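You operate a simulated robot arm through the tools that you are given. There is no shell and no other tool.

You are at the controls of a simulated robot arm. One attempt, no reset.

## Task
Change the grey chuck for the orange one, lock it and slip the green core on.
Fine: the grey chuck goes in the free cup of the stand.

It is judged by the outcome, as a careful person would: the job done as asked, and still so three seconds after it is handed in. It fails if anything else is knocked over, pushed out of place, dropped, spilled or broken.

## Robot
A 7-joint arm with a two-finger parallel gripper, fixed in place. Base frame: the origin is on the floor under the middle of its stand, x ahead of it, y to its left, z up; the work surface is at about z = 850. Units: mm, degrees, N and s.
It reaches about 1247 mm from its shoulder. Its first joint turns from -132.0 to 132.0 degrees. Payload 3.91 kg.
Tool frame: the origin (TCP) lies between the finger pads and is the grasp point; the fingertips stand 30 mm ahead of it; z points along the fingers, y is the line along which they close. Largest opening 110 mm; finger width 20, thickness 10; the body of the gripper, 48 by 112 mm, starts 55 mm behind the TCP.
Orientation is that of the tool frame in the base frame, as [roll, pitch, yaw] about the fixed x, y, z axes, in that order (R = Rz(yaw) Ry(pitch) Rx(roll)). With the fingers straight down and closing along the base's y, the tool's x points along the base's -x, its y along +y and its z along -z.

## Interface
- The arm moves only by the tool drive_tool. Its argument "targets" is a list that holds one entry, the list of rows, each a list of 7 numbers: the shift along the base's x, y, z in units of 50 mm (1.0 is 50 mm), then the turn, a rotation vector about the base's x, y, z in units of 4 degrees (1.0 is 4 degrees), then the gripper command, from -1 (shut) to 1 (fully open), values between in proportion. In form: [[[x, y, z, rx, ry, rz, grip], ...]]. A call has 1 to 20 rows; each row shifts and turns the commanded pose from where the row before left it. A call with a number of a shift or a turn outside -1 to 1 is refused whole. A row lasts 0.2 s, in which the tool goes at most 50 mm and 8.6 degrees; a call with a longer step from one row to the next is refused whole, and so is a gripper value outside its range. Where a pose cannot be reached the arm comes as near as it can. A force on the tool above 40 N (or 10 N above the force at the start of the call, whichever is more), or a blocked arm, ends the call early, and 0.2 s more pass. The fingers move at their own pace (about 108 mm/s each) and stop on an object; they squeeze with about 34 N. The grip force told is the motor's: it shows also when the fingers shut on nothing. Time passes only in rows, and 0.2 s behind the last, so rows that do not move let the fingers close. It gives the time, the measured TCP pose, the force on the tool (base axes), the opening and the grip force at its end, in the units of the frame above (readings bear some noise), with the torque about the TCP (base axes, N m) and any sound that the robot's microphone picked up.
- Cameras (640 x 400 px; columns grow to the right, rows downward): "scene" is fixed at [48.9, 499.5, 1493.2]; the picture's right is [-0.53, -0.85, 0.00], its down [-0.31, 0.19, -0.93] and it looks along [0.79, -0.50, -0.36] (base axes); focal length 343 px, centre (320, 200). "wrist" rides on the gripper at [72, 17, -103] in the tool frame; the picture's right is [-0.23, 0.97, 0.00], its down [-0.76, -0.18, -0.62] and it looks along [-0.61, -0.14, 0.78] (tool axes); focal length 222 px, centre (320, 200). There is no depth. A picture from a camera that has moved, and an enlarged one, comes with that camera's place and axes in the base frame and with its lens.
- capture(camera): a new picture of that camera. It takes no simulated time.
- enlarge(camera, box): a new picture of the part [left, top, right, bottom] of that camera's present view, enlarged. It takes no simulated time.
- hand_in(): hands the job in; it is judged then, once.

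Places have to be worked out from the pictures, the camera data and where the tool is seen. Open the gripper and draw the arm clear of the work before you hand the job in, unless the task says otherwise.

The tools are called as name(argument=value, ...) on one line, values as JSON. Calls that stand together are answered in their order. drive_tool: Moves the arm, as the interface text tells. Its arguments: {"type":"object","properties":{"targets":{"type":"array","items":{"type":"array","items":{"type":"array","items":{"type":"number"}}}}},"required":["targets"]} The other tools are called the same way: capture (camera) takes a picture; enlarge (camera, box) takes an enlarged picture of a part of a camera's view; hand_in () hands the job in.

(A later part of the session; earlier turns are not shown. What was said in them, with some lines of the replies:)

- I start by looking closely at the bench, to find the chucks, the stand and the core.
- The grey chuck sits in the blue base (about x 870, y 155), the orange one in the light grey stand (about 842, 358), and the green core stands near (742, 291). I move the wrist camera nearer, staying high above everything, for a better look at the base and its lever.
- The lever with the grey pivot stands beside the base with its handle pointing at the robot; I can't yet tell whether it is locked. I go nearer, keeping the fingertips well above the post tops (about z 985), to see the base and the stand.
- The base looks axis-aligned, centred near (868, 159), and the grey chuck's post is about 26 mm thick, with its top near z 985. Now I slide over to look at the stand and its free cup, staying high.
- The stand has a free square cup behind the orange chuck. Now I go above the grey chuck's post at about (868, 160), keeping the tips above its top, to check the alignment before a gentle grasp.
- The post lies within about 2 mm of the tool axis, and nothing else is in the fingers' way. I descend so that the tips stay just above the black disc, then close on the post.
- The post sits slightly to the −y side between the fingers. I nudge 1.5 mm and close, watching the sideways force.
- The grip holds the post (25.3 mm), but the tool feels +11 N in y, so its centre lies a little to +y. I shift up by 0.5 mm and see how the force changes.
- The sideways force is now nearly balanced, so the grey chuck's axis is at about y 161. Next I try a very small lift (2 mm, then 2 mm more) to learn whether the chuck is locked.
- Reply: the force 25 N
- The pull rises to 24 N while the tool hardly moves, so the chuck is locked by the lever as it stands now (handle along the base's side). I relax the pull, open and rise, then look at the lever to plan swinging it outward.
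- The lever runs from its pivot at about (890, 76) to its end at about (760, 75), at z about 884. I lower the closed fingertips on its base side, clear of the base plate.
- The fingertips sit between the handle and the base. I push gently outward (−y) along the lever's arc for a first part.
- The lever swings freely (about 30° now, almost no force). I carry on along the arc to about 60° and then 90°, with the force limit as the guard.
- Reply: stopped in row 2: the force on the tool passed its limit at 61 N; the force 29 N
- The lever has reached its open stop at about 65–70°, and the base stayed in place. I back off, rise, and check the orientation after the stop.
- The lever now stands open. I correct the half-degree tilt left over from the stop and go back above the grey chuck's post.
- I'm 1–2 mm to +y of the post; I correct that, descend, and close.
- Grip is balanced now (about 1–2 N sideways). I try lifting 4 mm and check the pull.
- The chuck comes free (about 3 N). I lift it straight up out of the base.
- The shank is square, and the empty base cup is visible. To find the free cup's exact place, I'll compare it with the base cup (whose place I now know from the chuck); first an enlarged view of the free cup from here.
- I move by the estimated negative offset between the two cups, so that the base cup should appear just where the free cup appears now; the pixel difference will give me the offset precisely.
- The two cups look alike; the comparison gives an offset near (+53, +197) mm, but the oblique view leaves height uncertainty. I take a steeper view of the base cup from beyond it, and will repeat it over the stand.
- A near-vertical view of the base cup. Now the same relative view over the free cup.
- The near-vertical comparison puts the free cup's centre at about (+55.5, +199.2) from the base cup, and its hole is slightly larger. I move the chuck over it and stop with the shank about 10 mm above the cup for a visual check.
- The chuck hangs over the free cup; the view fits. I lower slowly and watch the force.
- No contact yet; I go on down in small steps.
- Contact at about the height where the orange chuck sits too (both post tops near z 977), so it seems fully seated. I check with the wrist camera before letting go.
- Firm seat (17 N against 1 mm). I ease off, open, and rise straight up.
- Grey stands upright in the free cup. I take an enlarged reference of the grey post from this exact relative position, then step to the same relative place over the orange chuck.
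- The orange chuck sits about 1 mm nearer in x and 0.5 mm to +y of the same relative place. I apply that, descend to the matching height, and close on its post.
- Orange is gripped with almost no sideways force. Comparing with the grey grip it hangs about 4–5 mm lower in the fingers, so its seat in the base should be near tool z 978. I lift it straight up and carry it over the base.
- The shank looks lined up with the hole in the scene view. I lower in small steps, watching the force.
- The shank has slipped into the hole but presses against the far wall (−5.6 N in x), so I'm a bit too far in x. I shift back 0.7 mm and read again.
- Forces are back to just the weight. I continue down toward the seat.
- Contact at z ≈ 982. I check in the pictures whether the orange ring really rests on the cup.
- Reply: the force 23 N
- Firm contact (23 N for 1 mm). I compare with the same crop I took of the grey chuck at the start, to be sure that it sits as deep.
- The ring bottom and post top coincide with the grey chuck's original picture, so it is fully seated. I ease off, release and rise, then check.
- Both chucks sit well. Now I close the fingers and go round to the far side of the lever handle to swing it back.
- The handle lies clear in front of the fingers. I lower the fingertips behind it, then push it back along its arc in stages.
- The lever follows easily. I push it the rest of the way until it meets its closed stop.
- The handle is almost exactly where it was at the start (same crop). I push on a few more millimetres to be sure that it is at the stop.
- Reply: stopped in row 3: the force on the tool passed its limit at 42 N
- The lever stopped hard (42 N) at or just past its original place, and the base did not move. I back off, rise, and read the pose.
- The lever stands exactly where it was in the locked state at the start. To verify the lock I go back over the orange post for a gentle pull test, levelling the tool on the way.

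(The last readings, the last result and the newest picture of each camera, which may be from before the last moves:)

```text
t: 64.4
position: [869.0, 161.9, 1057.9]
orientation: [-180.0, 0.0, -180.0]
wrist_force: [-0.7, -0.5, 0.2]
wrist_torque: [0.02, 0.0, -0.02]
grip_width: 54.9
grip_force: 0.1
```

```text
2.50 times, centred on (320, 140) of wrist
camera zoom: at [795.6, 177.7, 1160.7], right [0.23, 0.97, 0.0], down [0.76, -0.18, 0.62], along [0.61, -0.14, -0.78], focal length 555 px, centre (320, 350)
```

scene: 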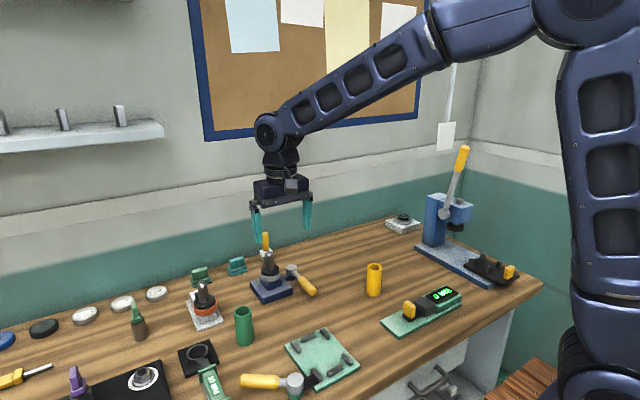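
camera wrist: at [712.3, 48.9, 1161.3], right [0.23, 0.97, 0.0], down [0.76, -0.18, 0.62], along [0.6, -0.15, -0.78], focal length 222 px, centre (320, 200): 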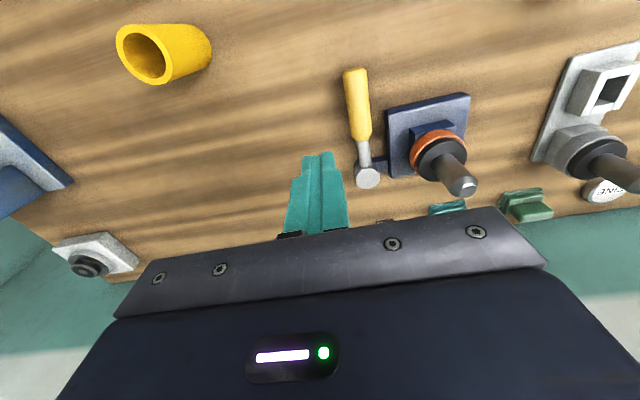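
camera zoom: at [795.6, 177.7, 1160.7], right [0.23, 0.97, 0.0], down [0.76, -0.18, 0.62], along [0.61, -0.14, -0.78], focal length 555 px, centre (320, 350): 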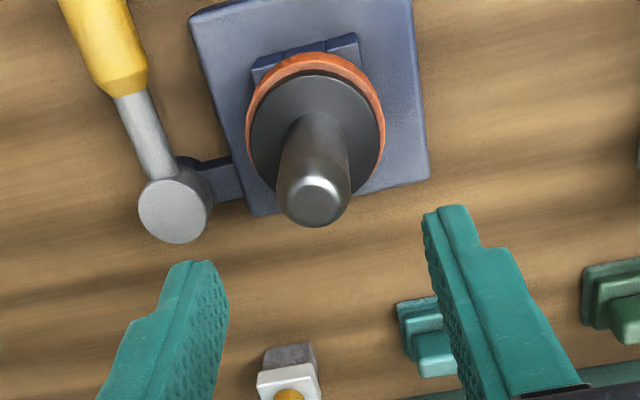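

I'm about 3 mm off in x and 2.4 mm in y from the grip spot; I correct, descend and close for the pull test.

drive_tool(targets=[[[-0.06, -0.048, -0.5, 0, 0, 0, 0], [0, 0, -0.6, 0, 0, 0, -0.1], [0, 0, -0.52, 0, 0, 0, -0.3], [0, 0, 0, 0, 0, 0, -0.45], [0, 0, 0, 0, 0, 0, -1], [0, 0, 0, 0, 0, 0, -1], [0, 0, 0, 0, 0, 0, -1]]])

drive_tool(targets=[[[0, 0, 0.02, 0, 0, 0, -1], [0, 0, 0, 0, 0, 0, -1]]])

```text
t: 66.0
position: [865.5, 159.5, 977.3]
orientation: [-180.0, 0.0, -179.9]
wrist_force: [0.4, -6.7, 1.3]
wrist_torque: [0.45, -0.21, -0.04]
grip_width: 25.4
grip_force: 33.6
```

```text
t: 66.6
position: [865.1, 159.0, 975.6]
orientation: [-179.9, -0.1, 180.0]
wrist_force: [4.8, -8.9, -12.2]
wrist_torque: [0.47, -0.78, -0.09]
grip_width: 25.7
grip_force: 34.0
```

One millimetre of lift already gives 12–13 N, as with the locked grey chuck at the start; the orange chuck is locked. I release, rise, and go to a steep view over the green core.

drive_tool(targets=[[[0, 0, -0.02, 0, 0, 0, -1], [0, 0, 0, 0, 0, 0, -0.3], [0, 0, 0, 0, 0, 0, 0], [0, 0, 0, 0, 0, 0, 0], [0, 0, 0.4, 0, 0, 0, 0], [0, 0, 0.6, 0, 0, 0, 0], [0, 0, 0.64, 0, 0, 0, 0], [-0.5, 0.6, 0.2, 0, 0, 0, 0.2], [-0.5, 0.6, 0.2, 0, 0, 0, 0.6], [-0.5, 0.6, 0.2, 0, 0, 0, 1], [-0.6, 0.72, 0.3, 0, 0, 0, 1], [0, 0, 0, 0, 0, 0, 1], [0, 0, 0, 0, 0, 0, 1]]])

drive_tool(targets=[[[0, 0, 0, 0, 0, 0, 1]]])

capture(camera="wrist")

enlarge(camera="wrist", box=[250, 10, 390, 110])

capture(camera="scene")

```text
t: 69.4
position: [759.8, 285.0, 1104.6]
orientation: [-179.9, 0.0, -180.0]
wrist_force: [0.2, 0.1, 0.1]
wrist_torque: [0.03, 0.05, 0.01]
grip_width: 109.9
grip_force: 0.1
```

```text
t: 69.8
position: [760.4, 284.4, 1104.2]
orientation: [-180.0, 0.0, -179.9]
wrist_force: [0.2, 0.9, 0.7]
wrist_torque: [0.02, 0.02, 0.02]
grip_width: 110.0
grip_force: 0.1
```

```text
taken
camera wrist: at [686.7, 301.4, 1207.7], right [0.23, 0.97, 0.0], down [0.76, -0.18, 0.62], along [0.61, -0.14, -0.78], focal length 222 px, centre (320, 200)
```

wrist: 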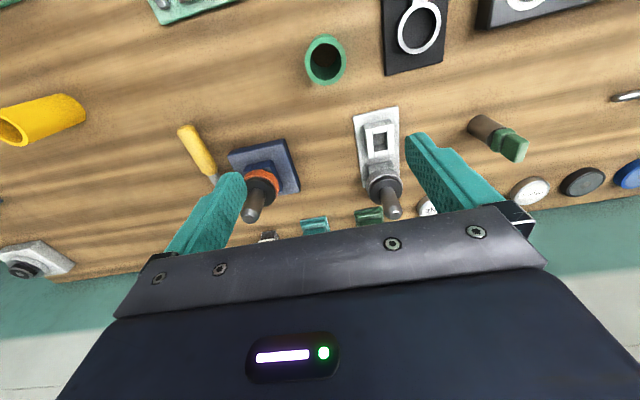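

```text
4.00 times, centred on (320, 60) of wrist
camera zoom: at [686.7, 301.4, 1207.7], right [0.23, 0.97, 0.0], down [0.76, -0.18, 0.62], along [0.61, -0.14, -0.78], focal length 888 px, centre (320, 760)
```

zoom: 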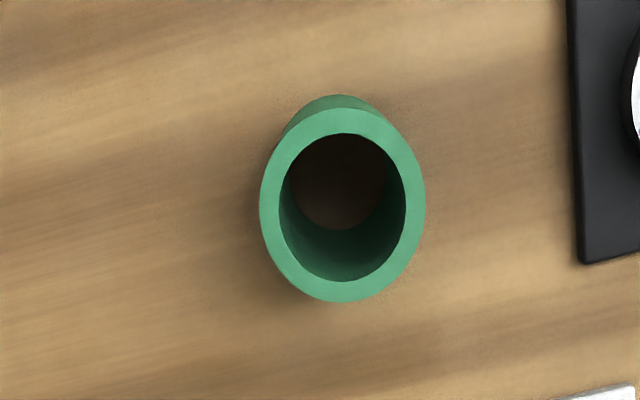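

```text
taken
```

scene: 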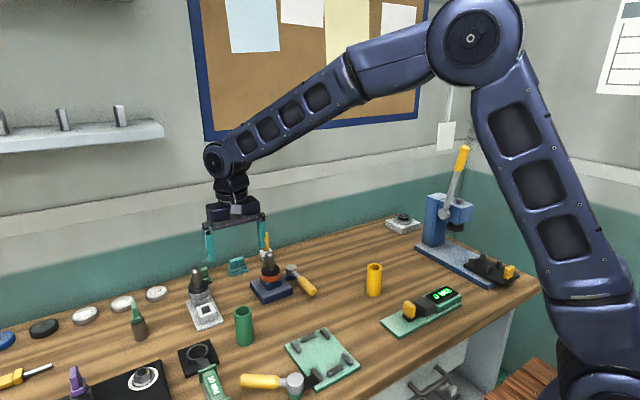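

The core's centre works out at about (719.5, 299.6), its top near z 942, inner diameter about 32 mm against the 25.4 mm post. I move over it with the fingers part-open and stop above its rim for a check.

drive_tool(targets=[[[-0.405, 0.147, -0.2, 0, 0, 0, 0.36], [-0.405, 0.147, -0.2, 0, 0, 0, 0.36], [0, 0, -0.7, 0, 0, 0, 0.36], [0, 0, -0.7, 0, 0, 0, 0.36], [0, 0, -0.5, 0, 0, 0, 0.36], [0, 0, 0, 0, 0, 0, 0.36], [0, 0, 0, 0, 0, 0, 0.36]]])

capture(camera="wrist")

enlarge(camera="scene", box=[190, 230, 300, 350])

```text
t: 71.4
position: [719.8, 299.6, 989.9]
orientation: [-179.9, 0.0, 179.9]
wrist_force: [0.4, -0.7, -0.2]
wrist_torque: [0.0, 0.0, -0.03]
grip_width: 74.7
grip_force: 0.2
```

```text
taken
camera wrist: at [646.4, 316.0, 1093.0], right [0.23, 0.97, 0.0], down [0.76, -0.18, 0.62], along [0.61, -0.14, -0.78], focal length 222 px, centre (320, 200)
```

wrist: 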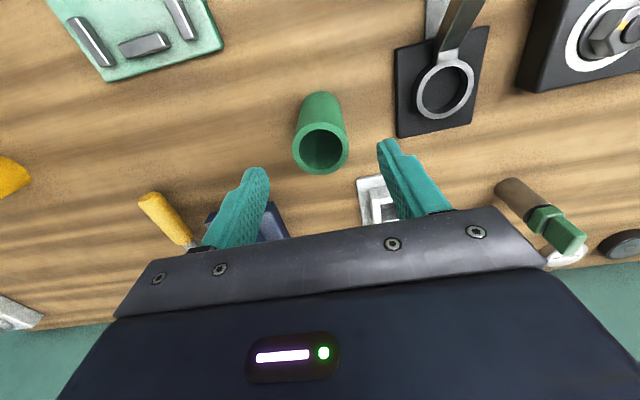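

```text
3.33 times, centred on (245, 290) of scene
camera zoom: at [48.9, 499.5, 1493.2], right [-0.53, -0.85, 0.0], down [-0.31, 0.19, -0.93], along [0.79, -0.5, -0.36], focal length 1142 px, centre (570, -100)
```

zoom: 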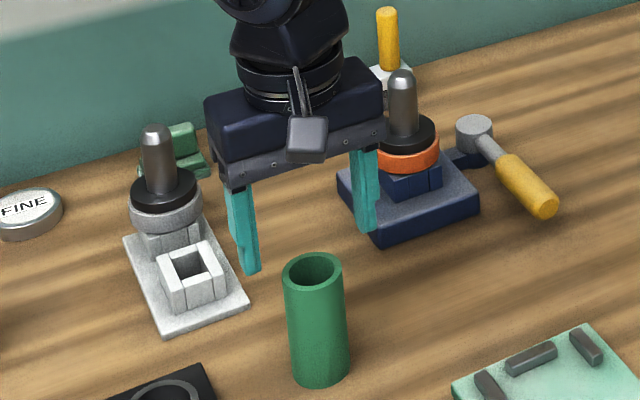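

The core lies centred between the fingers. I descend and close on it.

drive_tool(targets=[[[0, 0, -0.5, 0, 0, 0, 0.36], [0, 0, -0.5, 0, 0, 0, 0.36], [0, 0, -0.5, 0, 0, 0, 0.2], [0, 0, 0, 0, 0, 0, -0.1], [0, 0, 0, 0, 0, 0, -0.15]]])

enlarge(camera="wrist", box=[240, 60, 400, 220])

enlarge(camera="scene", box=[190, 250, 300, 360])

```text
t: 72.6
position: [720.6, 301.0, 913.4]
orientation: [-179.9, 0.0, -179.9]
wrist_force: [-0.2, 0.8, 0.8]
wrist_torque: [-0.02, 0.02, 0.03]
grip_width: 46.6
grip_force: 0.0
```

```text
2.50 times, centred on (320, 140) of wrist
camera zoom: at [647.5, 316.7, 1017.2], right [0.23, 0.97, 0.0], down [0.76, -0.18, 0.62], along [0.61, -0.14, -0.78], focal length 555 px, centre (320, 350)
```

zoom: 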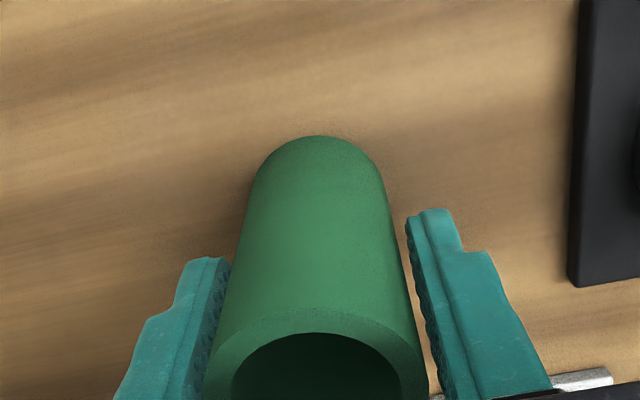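

```text
3.64 times, centred on (245, 305) of scene
camera zoom: at [48.9, 499.5, 1493.2], right [-0.53, -0.85, 0.0], down [-0.31, 0.19, -0.93], along [0.79, -0.5, -0.36], focal length 1246 px, centre (593, -182)
```

zoom: 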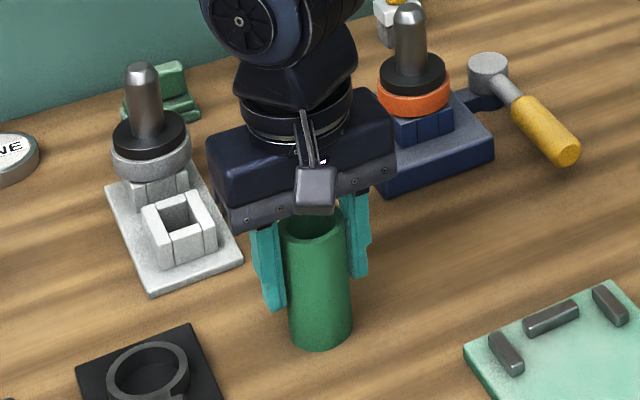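

Now closing on the core, with a 1 mm shift toward −y to centre it.

drive_tool(targets=[[[0, -0.02, 0, 0, 0, 0, -0.15], [0, 0, 0, 0, 0, 0, -0.25], [0, 0, 0, 0, 0, 0, -1], [0, 0, 0, 0, 0, 0, -1], [0, 0, 0, 0, 0, 0, -1]]])

enlarge(camera="wrist", box=[240, 60, 400, 220])

```text
t: 73.8
position: [720.2, 300.1, 913.2]
orientation: [-179.8, -0.1, -180.0]
wrist_force: [-0.4, 1.3, 1.4]
wrist_torque: [0.04, 0.02, -0.02]
grip_width: 41.7
grip_force: 34.3
```

```text
2.50 times, centred on (320, 140) of wrist
camera zoom: at [647.0, 315.7, 1017.0], right [0.23, 0.97, 0.0], down [0.76, -0.18, 0.62], along [0.61, -0.14, -0.78], focal length 555 px, centre (320, 350)
```

zoom: 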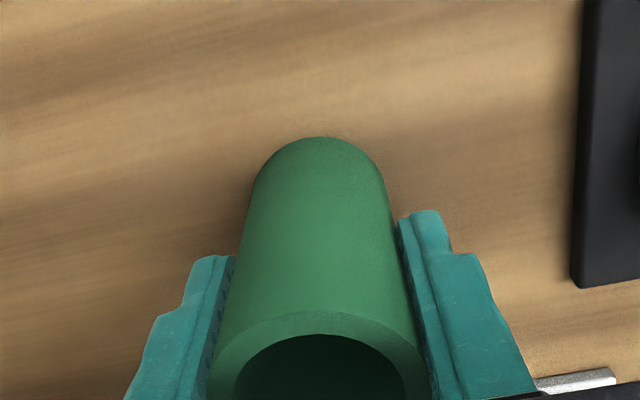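

The core is gripped (41.7 mm). I lift it straight up, well over the post height, and carry it to above the orange chuck.

drive_tool(targets=[[[0, 0, 0.2, 0, 0, 0, -1], [0, 0, 0.6, 0, 0, 0, -1], [0, 0, 0.8, 0, 0, 0, -1], [0, 0, 0.8, 0, 0, 0, -1], [0, 0, 0.8, 0, 0, 0, -1], [0.598, -0.56, 0, 0, 0, 0, -1], [0.598, -0.56, 0, 0, 0, 0, -1], [0.598, -0.56, 0, 0, 0, 0, -1], [0.598, -0.56, 0, 0, 0, 0, -1], [0.598, -0.56, 0, 0, 0, 0, -1], [0, 0, 0, 0, 0, 0, -1], [0, 0, 0, 0, 0, 0, -1]]])

drive_tool(targets=[[[0, 0, 0, 0, 0, 0, -1]]])

enlarge(camera="scene", box=[220, 190, 330, 310])

capture(camera="wrist")

```text
t: 76.4
position: [868.0, 160.8, 1073.4]
orientation: [-179.8, 0.0, 180.0]
wrist_force: [0.5, -0.2, -0.5]
wrist_torque: [0.01, -0.02, 0.0]
grip_width: 42.1
grip_force: 34.3
```

```text
t: 76.8
position: [868.1, 158.9, 1072.7]
orientation: [-180.0, -0.1, 180.0]
wrist_force: [-1.5, 0.2, -1.0]
wrist_torque: [0.03, 0.0, -0.02]
grip_width: 41.7
grip_force: 33.8
```

```text
3.33 times, centred on (275, 250) of scene
camera zoom: at [48.9, 499.5, 1493.2], right [-0.53, -0.85, 0.0], down [-0.31, 0.19, -0.93], along [0.79, -0.5, -0.36], focal length 1142 px, centre (470, 33)
```

zoom: 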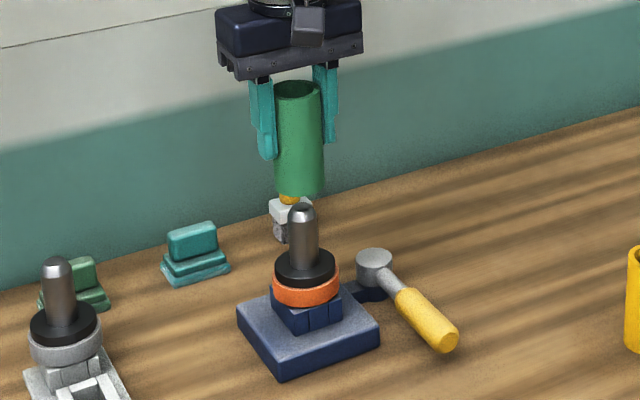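

```text
taken
camera wrist: at [794.8, 176.1, 1177.0], right [0.23, 0.97, 0.0], down [0.76, -0.18, 0.62], along [0.61, -0.14, -0.78], focal length 222 px, centre (320, 200)
```

wrist: 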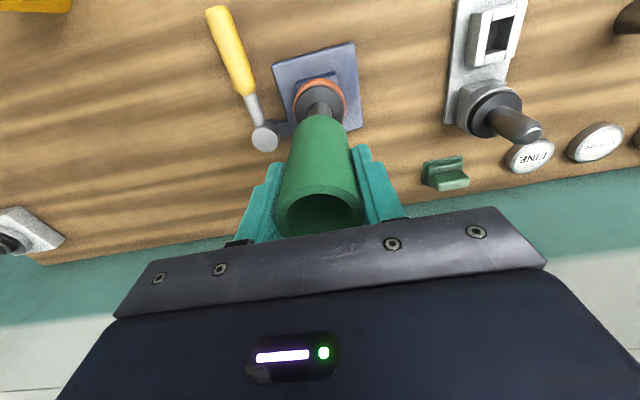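

The core hangs above the post. I enlarge both views to check the alignment before lowering.

enlarge(camera="scene", box=[250, 205, 290, 285])

enlarge(camera="wrist", box=[260, 60, 380, 160])

```text
5.00 times, centred on (270, 245) of scene
camera zoom: at [48.9, 499.5, 1493.2], right [-0.53, -0.85, 0.0], down [-0.31, 0.19, -0.93], along [0.79, -0.5, -0.36], focal length 1713 px, centre (570, -25)
```

zoom: 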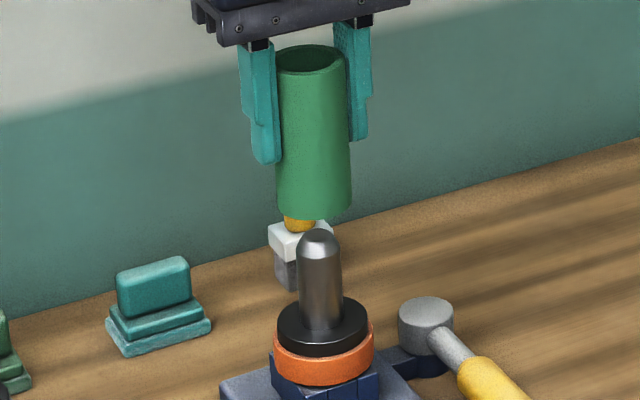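

```text
4.00 times, centred on (320, 110) of wrist
camera zoom: at [794.8, 176.1, 1177.0], right [0.23, 0.97, 0.0], down [0.76, -0.18, 0.62], along [0.61, -0.14, -0.78], focal length 888 px, centre (320, 560)
```

zoom: 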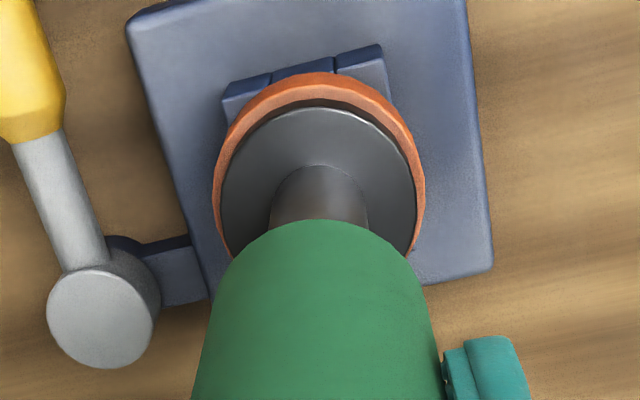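

Alignment is within about 1 mm: I shift +0.8 in x and −1.0 in y, and lower slowly past the post's rounded top.

drive_tool(targets=[[[0.016, -0.02, -0.14, 0, 0, 0, -1], [0, 0, -0.12, 0, 0, 0, -1], [0, 0, -0.1, 0, 0, 0, -1], [0, 0, -0.1, 0, 0, 0, -1], [0, 0, 0, 0, 0, 0, -1]]])

enlarge(camera="scene", box=[250, 205, 290, 285])

enlarge(camera="wrist", box=[260, 60, 380, 160])

```text
t: 78.0
position: [869.9, 157.0, 1050.3]
orientation: [-179.9, 0.0, 180.0]
wrist_force: [-0.9, -0.4, 0.0]
wrist_torque: [-0.01, -0.02, 0.03]
grip_width: 42.2
grip_force: 33.7
```

```text
5.00 times, centred on (270, 245) of scene
camera zoom: at [48.9, 499.5, 1493.2], right [-0.53, -0.85, 0.0], down [-0.31, 0.19, -0.93], along [0.79, -0.5, -0.36], focal length 1713 px, centre (570, -25)
```

zoom: 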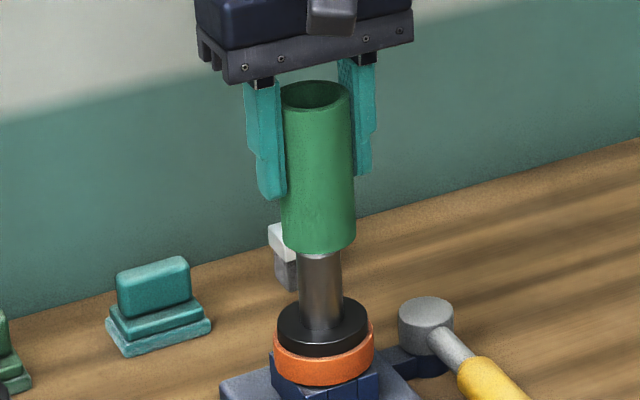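

```text
4.00 times, centred on (320, 110) of wrist
camera zoom: at [796.1, 174.0, 1153.6], right [0.23, 0.97, 0.0], down [0.76, -0.18, 0.62], along [0.61, -0.14, -0.78], focal length 888 px, centre (320, 560)
```

zoom: 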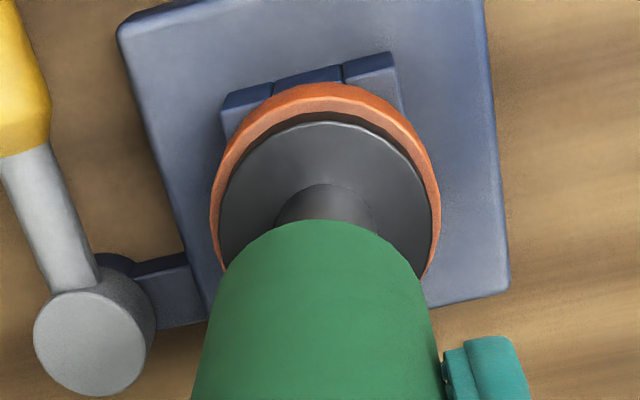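

Well aligned in both views. I continue lowering in small steps over the post.

drive_tool(targets=[[[0, 0, -0.08, 0, 0, 0, -1], [0, 0, -0.08, 0, 0, 0, -1], [0, 0, -0.1, 0, 0, 0, -1], [0, 0, 0, 0, 0, 0, -1]]])

drive_tool(targets=[[[0, 0, -0.12, 0, 0, 0, -1], [0, 0, -0.12, 0, 0, 0, -1], [0, 0, -0.12, 0, 0, 0, -1], [0, 0, 0, 0, 0, 0, -1]]])

enlarge(camera="scene", box=[250, 205, 290, 285])

```text
t: 79.0
position: [869.4, 158.2, 1038.1]
orientation: [-179.9, -0.1, 180.0]
wrist_force: [0.1, -0.2, -0.8]
wrist_torque: [-0.01, 0.04, -0.03]
grip_width: 42.3
grip_force: 33.8
```

```text
t: 80.0
position: [869.0, 157.7, 1019.8]
orientation: [-179.8, -0.1, -179.9]
wrist_force: [0.5, 0.1, 0.0]
wrist_torque: [0.01, 0.0, -0.02]
grip_width: 42.0
grip_force: 34.4
```

```text
5.00 times, centred on (270, 245) of scene
camera zoom: at [48.9, 499.5, 1493.2], right [-0.53, -0.85, 0.0], down [-0.31, 0.19, -0.93], along [0.79, -0.5, -0.36], focal length 1713 px, centre (570, -25)
```

zoom: 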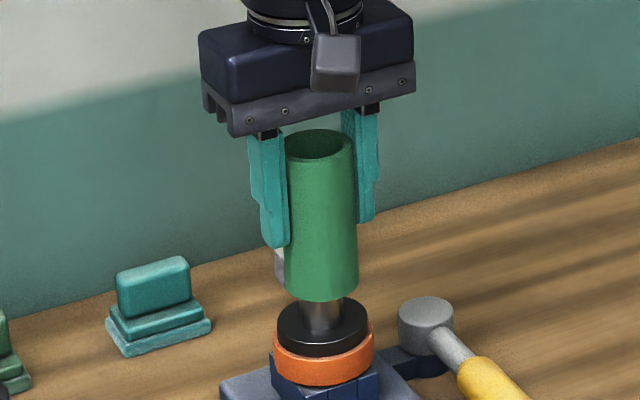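

The core is sliding over the post freely. About 18 mm remain to the black disc; I go on slowly until I feel it.

drive_tool(targets=[[[0, 0, -0.1, 0, 0, 0, -1], [0, 0, -0.1, 0, 0, 0, -1], [0, 0, -0.06, 0, 0, 0, -1], [0, 0, 0, 0, 0, 0, -1]]])

drive_tool(targets=[[[0, 0, -0.04, 0, 0, 0, -1], [0, 0, -0.04, 0, 0, 0, -1], [0, 0, 0, 0, 0, 0, -1]]])

enlarge(camera="scene", box=[250, 215, 290, 295])

```text
t: 81.0
position: [869.3, 157.9, 1006.0]
orientation: [-179.9, 0.0, 179.9]
wrist_force: [-1.0, -0.1, 0.0]
wrist_torque: [0.01, -0.03, -0.04]
grip_width: 42.4
grip_force: 34.2
```

```text
t: 81.8
position: [870.7, 157.3, 1002.5]
orientation: [-179.9, 0.0, -180.0]
wrist_force: [-0.5, -0.4, 0.6]
wrist_torque: [0.0, 0.01, -0.02]
grip_width: 41.9
grip_force: 34.3
```

```text
5.00 times, centred on (270, 255) of scene
camera zoom: at [48.9, 499.5, 1493.2], right [-0.53, -0.85, 0.0], down [-0.31, 0.19, -0.93], along [0.79, -0.5, -0.36], focal length 1713 px, centre (570, -75)
```

zoom: 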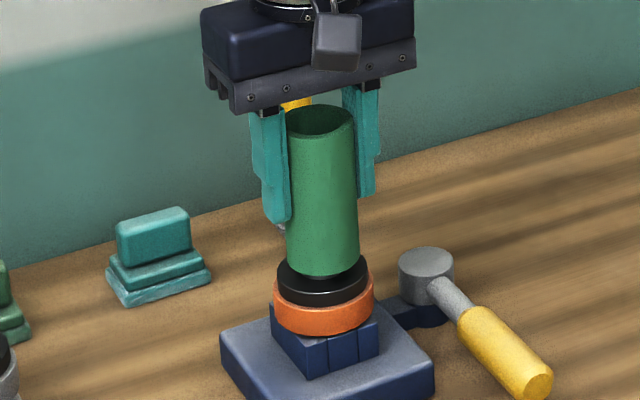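

drive_tool(targets=[[[0, 0, -0.03, 0, 0, 0, -1], [0, 0, -0.03, 0, 0, 0, -1], [0, 0, 0, 0, 0, 0, -1]]])

drive_tool(targets=[[[0, 0, -0.03, 0, 0, 0, -1], [0, 0, 0, 0, 0, 0, -1]]])

enlarge(camera="scene", box=[250, 215, 290, 295])

```text
t: 82.6
position: [869.8, 158.4, 999.5]
orientation: [-179.8, 0.0, 180.0]
wrist_force: [0.4, 0.5, -1.1]
wrist_torque: [-0.02, -0.01, -0.01]
grip_width: 42.0
grip_force: 34.1
```

```text
t: 83.2
position: [868.6, 157.6, 997.9]
orientation: [-179.9, 0.0, -179.9]
wrist_force: [0.3, -0.2, -0.7]
wrist_torque: [0.0, 0.0, 0.01]
grip_width: 41.9
grip_force: 33.9
```

```text
5.00 times, centred on (270, 255) of scene
camera zoom: at [48.9, 499.5, 1493.2], right [-0.53, -0.85, 0.0], down [-0.31, 0.19, -0.93], along [0.79, -0.5, -0.36], focal length 1713 px, centre (570, -75)
```

zoom: 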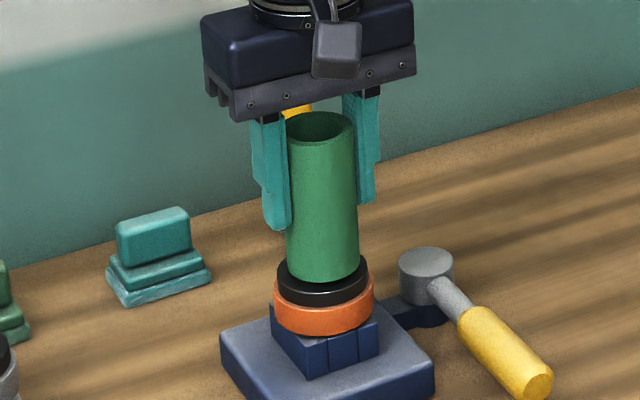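

drive_tool(targets=[[[0, 0, -0.03, 0, 0, 0, -1], [0, 0, 0, 0, 0, 0, -1]]])

drive_tool(targets=[[[0, 0, -0.03, 0, 0, 0, -1], [0, 0, 0, 0, 0, 0, -1]]])

enlarge(camera="scene", box=[250, 245, 290, 295])

```text
t: 83.8
position: [869.3, 157.4, 994.9]
orientation: [-179.9, 0.0, 180.0]
wrist_force: [-0.1, 0.1, -0.6]
wrist_torque: [-0.03, 0.0, 0.02]
grip_width: 42.0
grip_force: 34.7
```

```text
t: 84.4
position: [869.5, 158.6, 994.7]
orientation: [-179.9, -0.1, -180.0]
wrist_force: [0.5, 0.4, 0.5]
wrist_torque: [-0.03, 0.01, 0.03]
grip_width: 42.1
grip_force: 33.4
```

```text
8.00 times, centred on (270, 270) of scene
camera zoom: at [48.9, 499.5, 1493.2], right [-0.53, -0.85, 0.0], down [-0.31, 0.19, -0.93], along [0.79, -0.5, -0.36], focal length 2742 px, centre (720, -360)
```

zoom: 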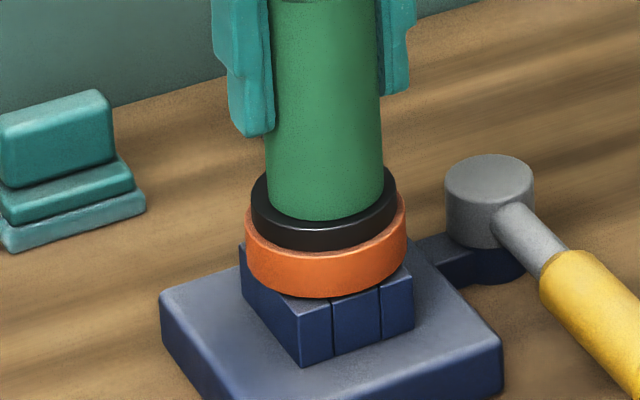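

drive_tool(targets=[[[0, 0, -0.02, 0, 0, 0, -1], [0, 0, 0, 0, 0, 0, -1]]])

drive_tool(targets=[[[0, 0, -0.02, 0, 0, 0, -1], [0, 0, 0, 0, 0, 0, -1]]])

drive_tool(targets=[[[0, 0, -0.02, 0, 0, 0, -1], [0, 0, 0, 0, 0, 0, -1]]])

enlarge(camera="scene", box=[250, 245, 290, 295])

```text
t: 85.0
position: [868.9, 157.9, 993.3]
orientation: [-179.9, -0.1, -179.9]
wrist_force: [0.7, 0.1, 0.5]
wrist_torque: [0.01, -0.01, -0.03]
grip_width: 41.9
grip_force: 34.2
```

```text
t: 85.6
position: [869.0, 158.0, 992.8]
orientation: [-179.9, 0.0, 180.0]
wrist_force: [-2.4, -2.3, 11.1]
wrist_torque: [-0.08, 0.26, -0.01]
grip_width: 41.6
grip_force: 33.8
```

```text
t: 86.2
position: [869.7, 158.3, 993.0]
orientation: [-179.9, 0.0, 179.9]
wrist_force: [0.6, -3.0, 25.5]
wrist_torque: [-0.23, 0.02, -0.03]
grip_width: 42.0
grip_force: 34.1
```

```text
8.00 times, centred on (270, 270) of scene
camera zoom: at [48.9, 499.5, 1493.2], right [-0.53, -0.85, 0.0], down [-0.31, 0.19, -0.93], along [0.79, -0.5, -0.36], focal length 2742 px, centre (720, -360)
```

zoom: 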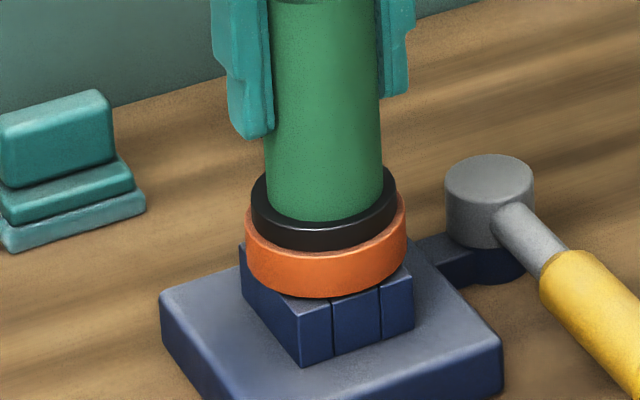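

The core sits firmly on the black disc (25 N). I relax the push, open, and rise straight up clear of the core.

drive_tool(targets=[[[0, 0, 0.036, 0, 0, 0, -1], [0, 0, 0, 0, 0, 0, -0.1], [0, 0, 0, 0, 0, 0, 0.2], [0, 0, 0, 0, 0, 0, 0.2], [0, 0, 0.3, 0, 0, 0, 0.2], [0, 0, 0.6, 0, 0, 0, 0.2], [0, 0, 0.8, 0, 0, 0, 0.2], [0, 0, 0.8, 0, 0, 0, 0.2], [0, 0, 0.6, 0, 0, 0, 0.2], [0, 0, 0, 0, 0, 0, 0.2]]])

capture(camera="scene")

enlarge(camera="scene", box=[180, 220, 340, 340])

capture(camera="wrist")

```text
t: 88.4
position: [868.4, 157.3, 1149.3]
orientation: [-179.8, -0.1, 180.0]
wrist_force: [1.1, -0.4, 0.1]
wrist_torque: [-0.02, 0.03, 0.0]
grip_width: 65.9
grip_force: 0.1
```

```text
taken
```

scene: 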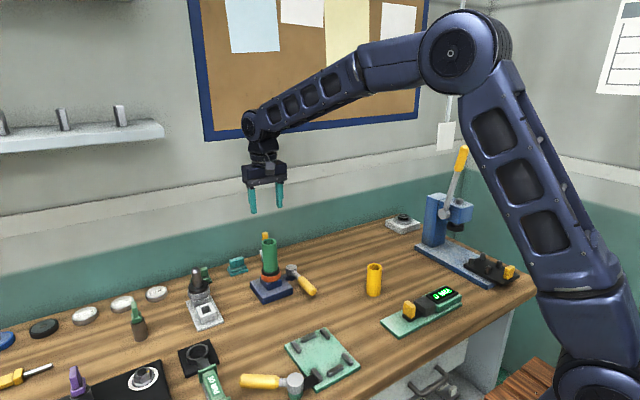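

```text
3.33 times, centred on (260, 280) of scene
camera zoom: at [48.9, 499.5, 1493.2], right [-0.53, -0.85, 0.0], down [-0.31, 0.19, -0.93], along [0.79, -0.5, -0.36], focal length 1142 px, centre (520, -67)
```

zoom: 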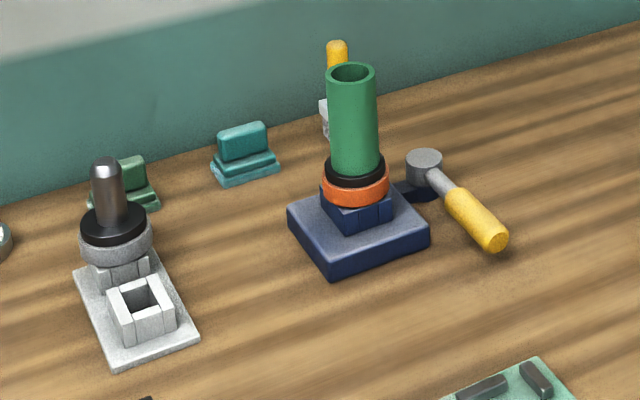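

```text
taken
camera wrist: at [795.4, 175.1, 1252.3], right [0.23, 0.97, 0.0], down [0.76, -0.18, 0.62], along [0.61, -0.14, -0.78], focal length 222 px, centre (320, 200)
```

wrist: 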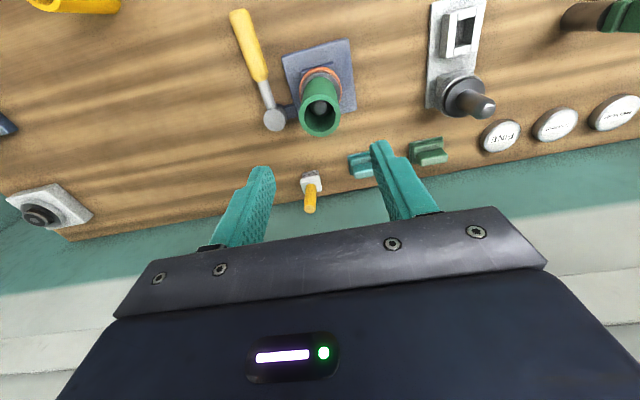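

The core stands upright on the orange chuck, with the lever closed. I check the grey chuck's seat closely and then draw the arm back, opening the gripper fully.

enlarge(camera="scene", box=[180, 255, 240, 335])

enlarge(camera="wrist", box=[400, 0, 520, 140])

enlarge(camera="scene", box=[225, 210, 345, 310])

drive_tool(targets=[[[-0.6, 0.3, 0.5, 0, 0, 0, 0.4], [-0.6, 0.3, 0.5, 0, 0, 0, 0.7], [-0.7, 0.4, 0.4, 0, 0, 0, 1], [-0.8, 0.4, 0.3, 0, 0, 0, 1], [-0.8, 0.4, 0.3, 0, 0, 0, 1], [-0.8, 0.4, 0.2, 0, 0, 0, 1], [-0.8, 0.4, 0.2, 0, 0, 0, 1], [0, 0, 0, 0, 0, 0, 1]]])

```text
5.00 times, centred on (210, 295) of scene
camera zoom: at [48.9, 499.5, 1493.2], right [-0.53, -0.85, 0.0], down [-0.31, 0.19, -0.93], along [0.79, -0.5, -0.36], focal length 1713 px, centre (870, -275)
```

zoom: 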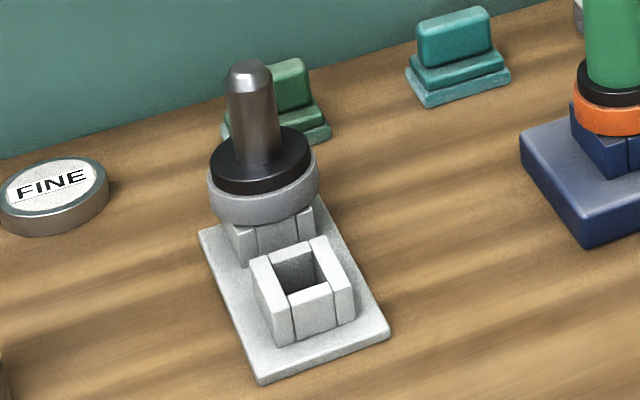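

```text
2.86 times, centred on (460, 70) of wrist
camera zoom: at [795.4, 175.1, 1252.3], right [0.23, 0.97, 0.0], down [0.76, -0.18, 0.62], along [0.61, -0.14, -0.78], focal length 635 px, centre (-80, 571)
```

zoom: 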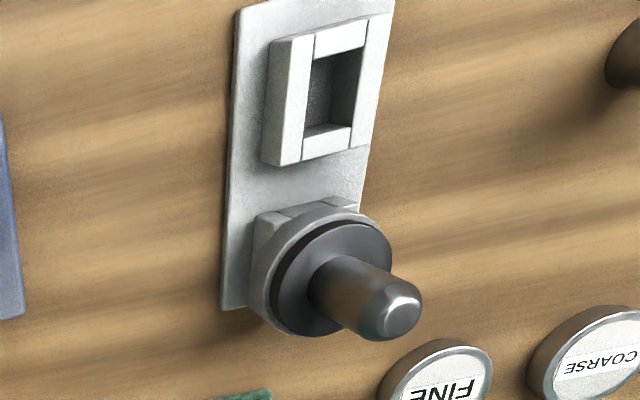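

```text
4.00 times, centred on (285, 260) of scene
camera zoom: at [48.9, 499.5, 1493.2], right [-0.53, -0.85, 0.0], down [-0.31, 0.19, -0.93], along [0.79, -0.5, -0.36], focal length 1371 px, centre (460, -40)
```

zoom: 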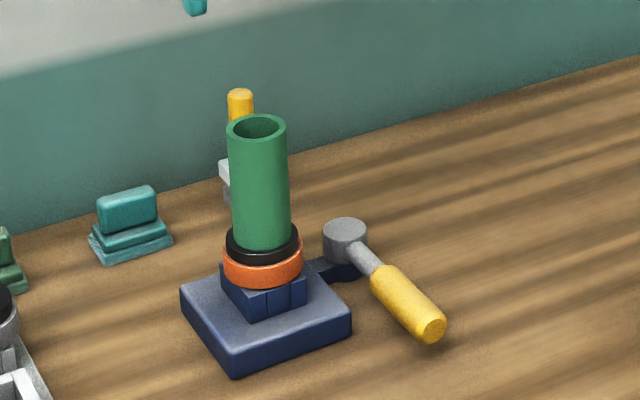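

```text
t: 90.2
position: [613.9, 288.0, 1268.3]
orientation: [-179.7, 0.0, 180.0]
wrist_force: [-0.1, -0.3, -0.6]
wrist_torque: [0.01, 0.0, 0.01]
grip_width: 110.1
grip_force: 0.1
```

capture(camera="scene")

```text
taken
```

scene: 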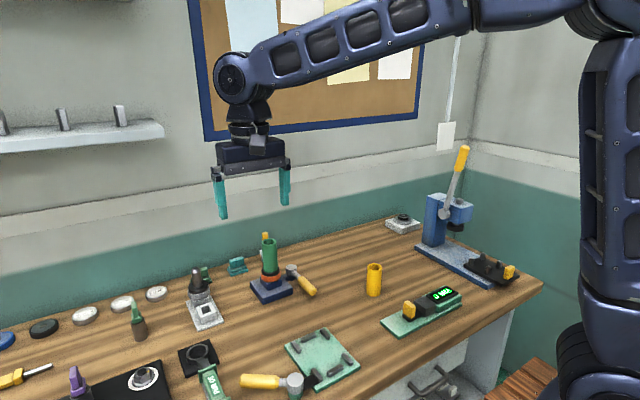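

The final picture shows everything as asked. The orange chuck is locked in the blue base with the green core on its post, and the grey chuck sits in the stand's free cup. Nothing else has moved, the gripper is open and the arm is clear, so I hand the job in.

hand_in()

```text
The job is handed in.
```

The job is done and handed in; I haven't been told how it was judged.

- **Grey chuck:** it was locked in the blue base, so I swung the lever open first. It now sits upright in the stand's free cup.
- **Orange chuck:** it is fully seated in the blue base, at the same height the grey one was. The lever is back in the locked position. In a gentle pull test, 1 mm of lift met about 12 N, much as the grey chuck did when it was locked.
- **Green core:** it is on the orange chuck's post, resting on the black disc.

The lever hit its stops at 61 N when opening and 42 N when closing, both just over the 40 N limit. The base did not move either time. In the last pictures nothing else on the bench has moved. The gripper is open and the arm is clear.
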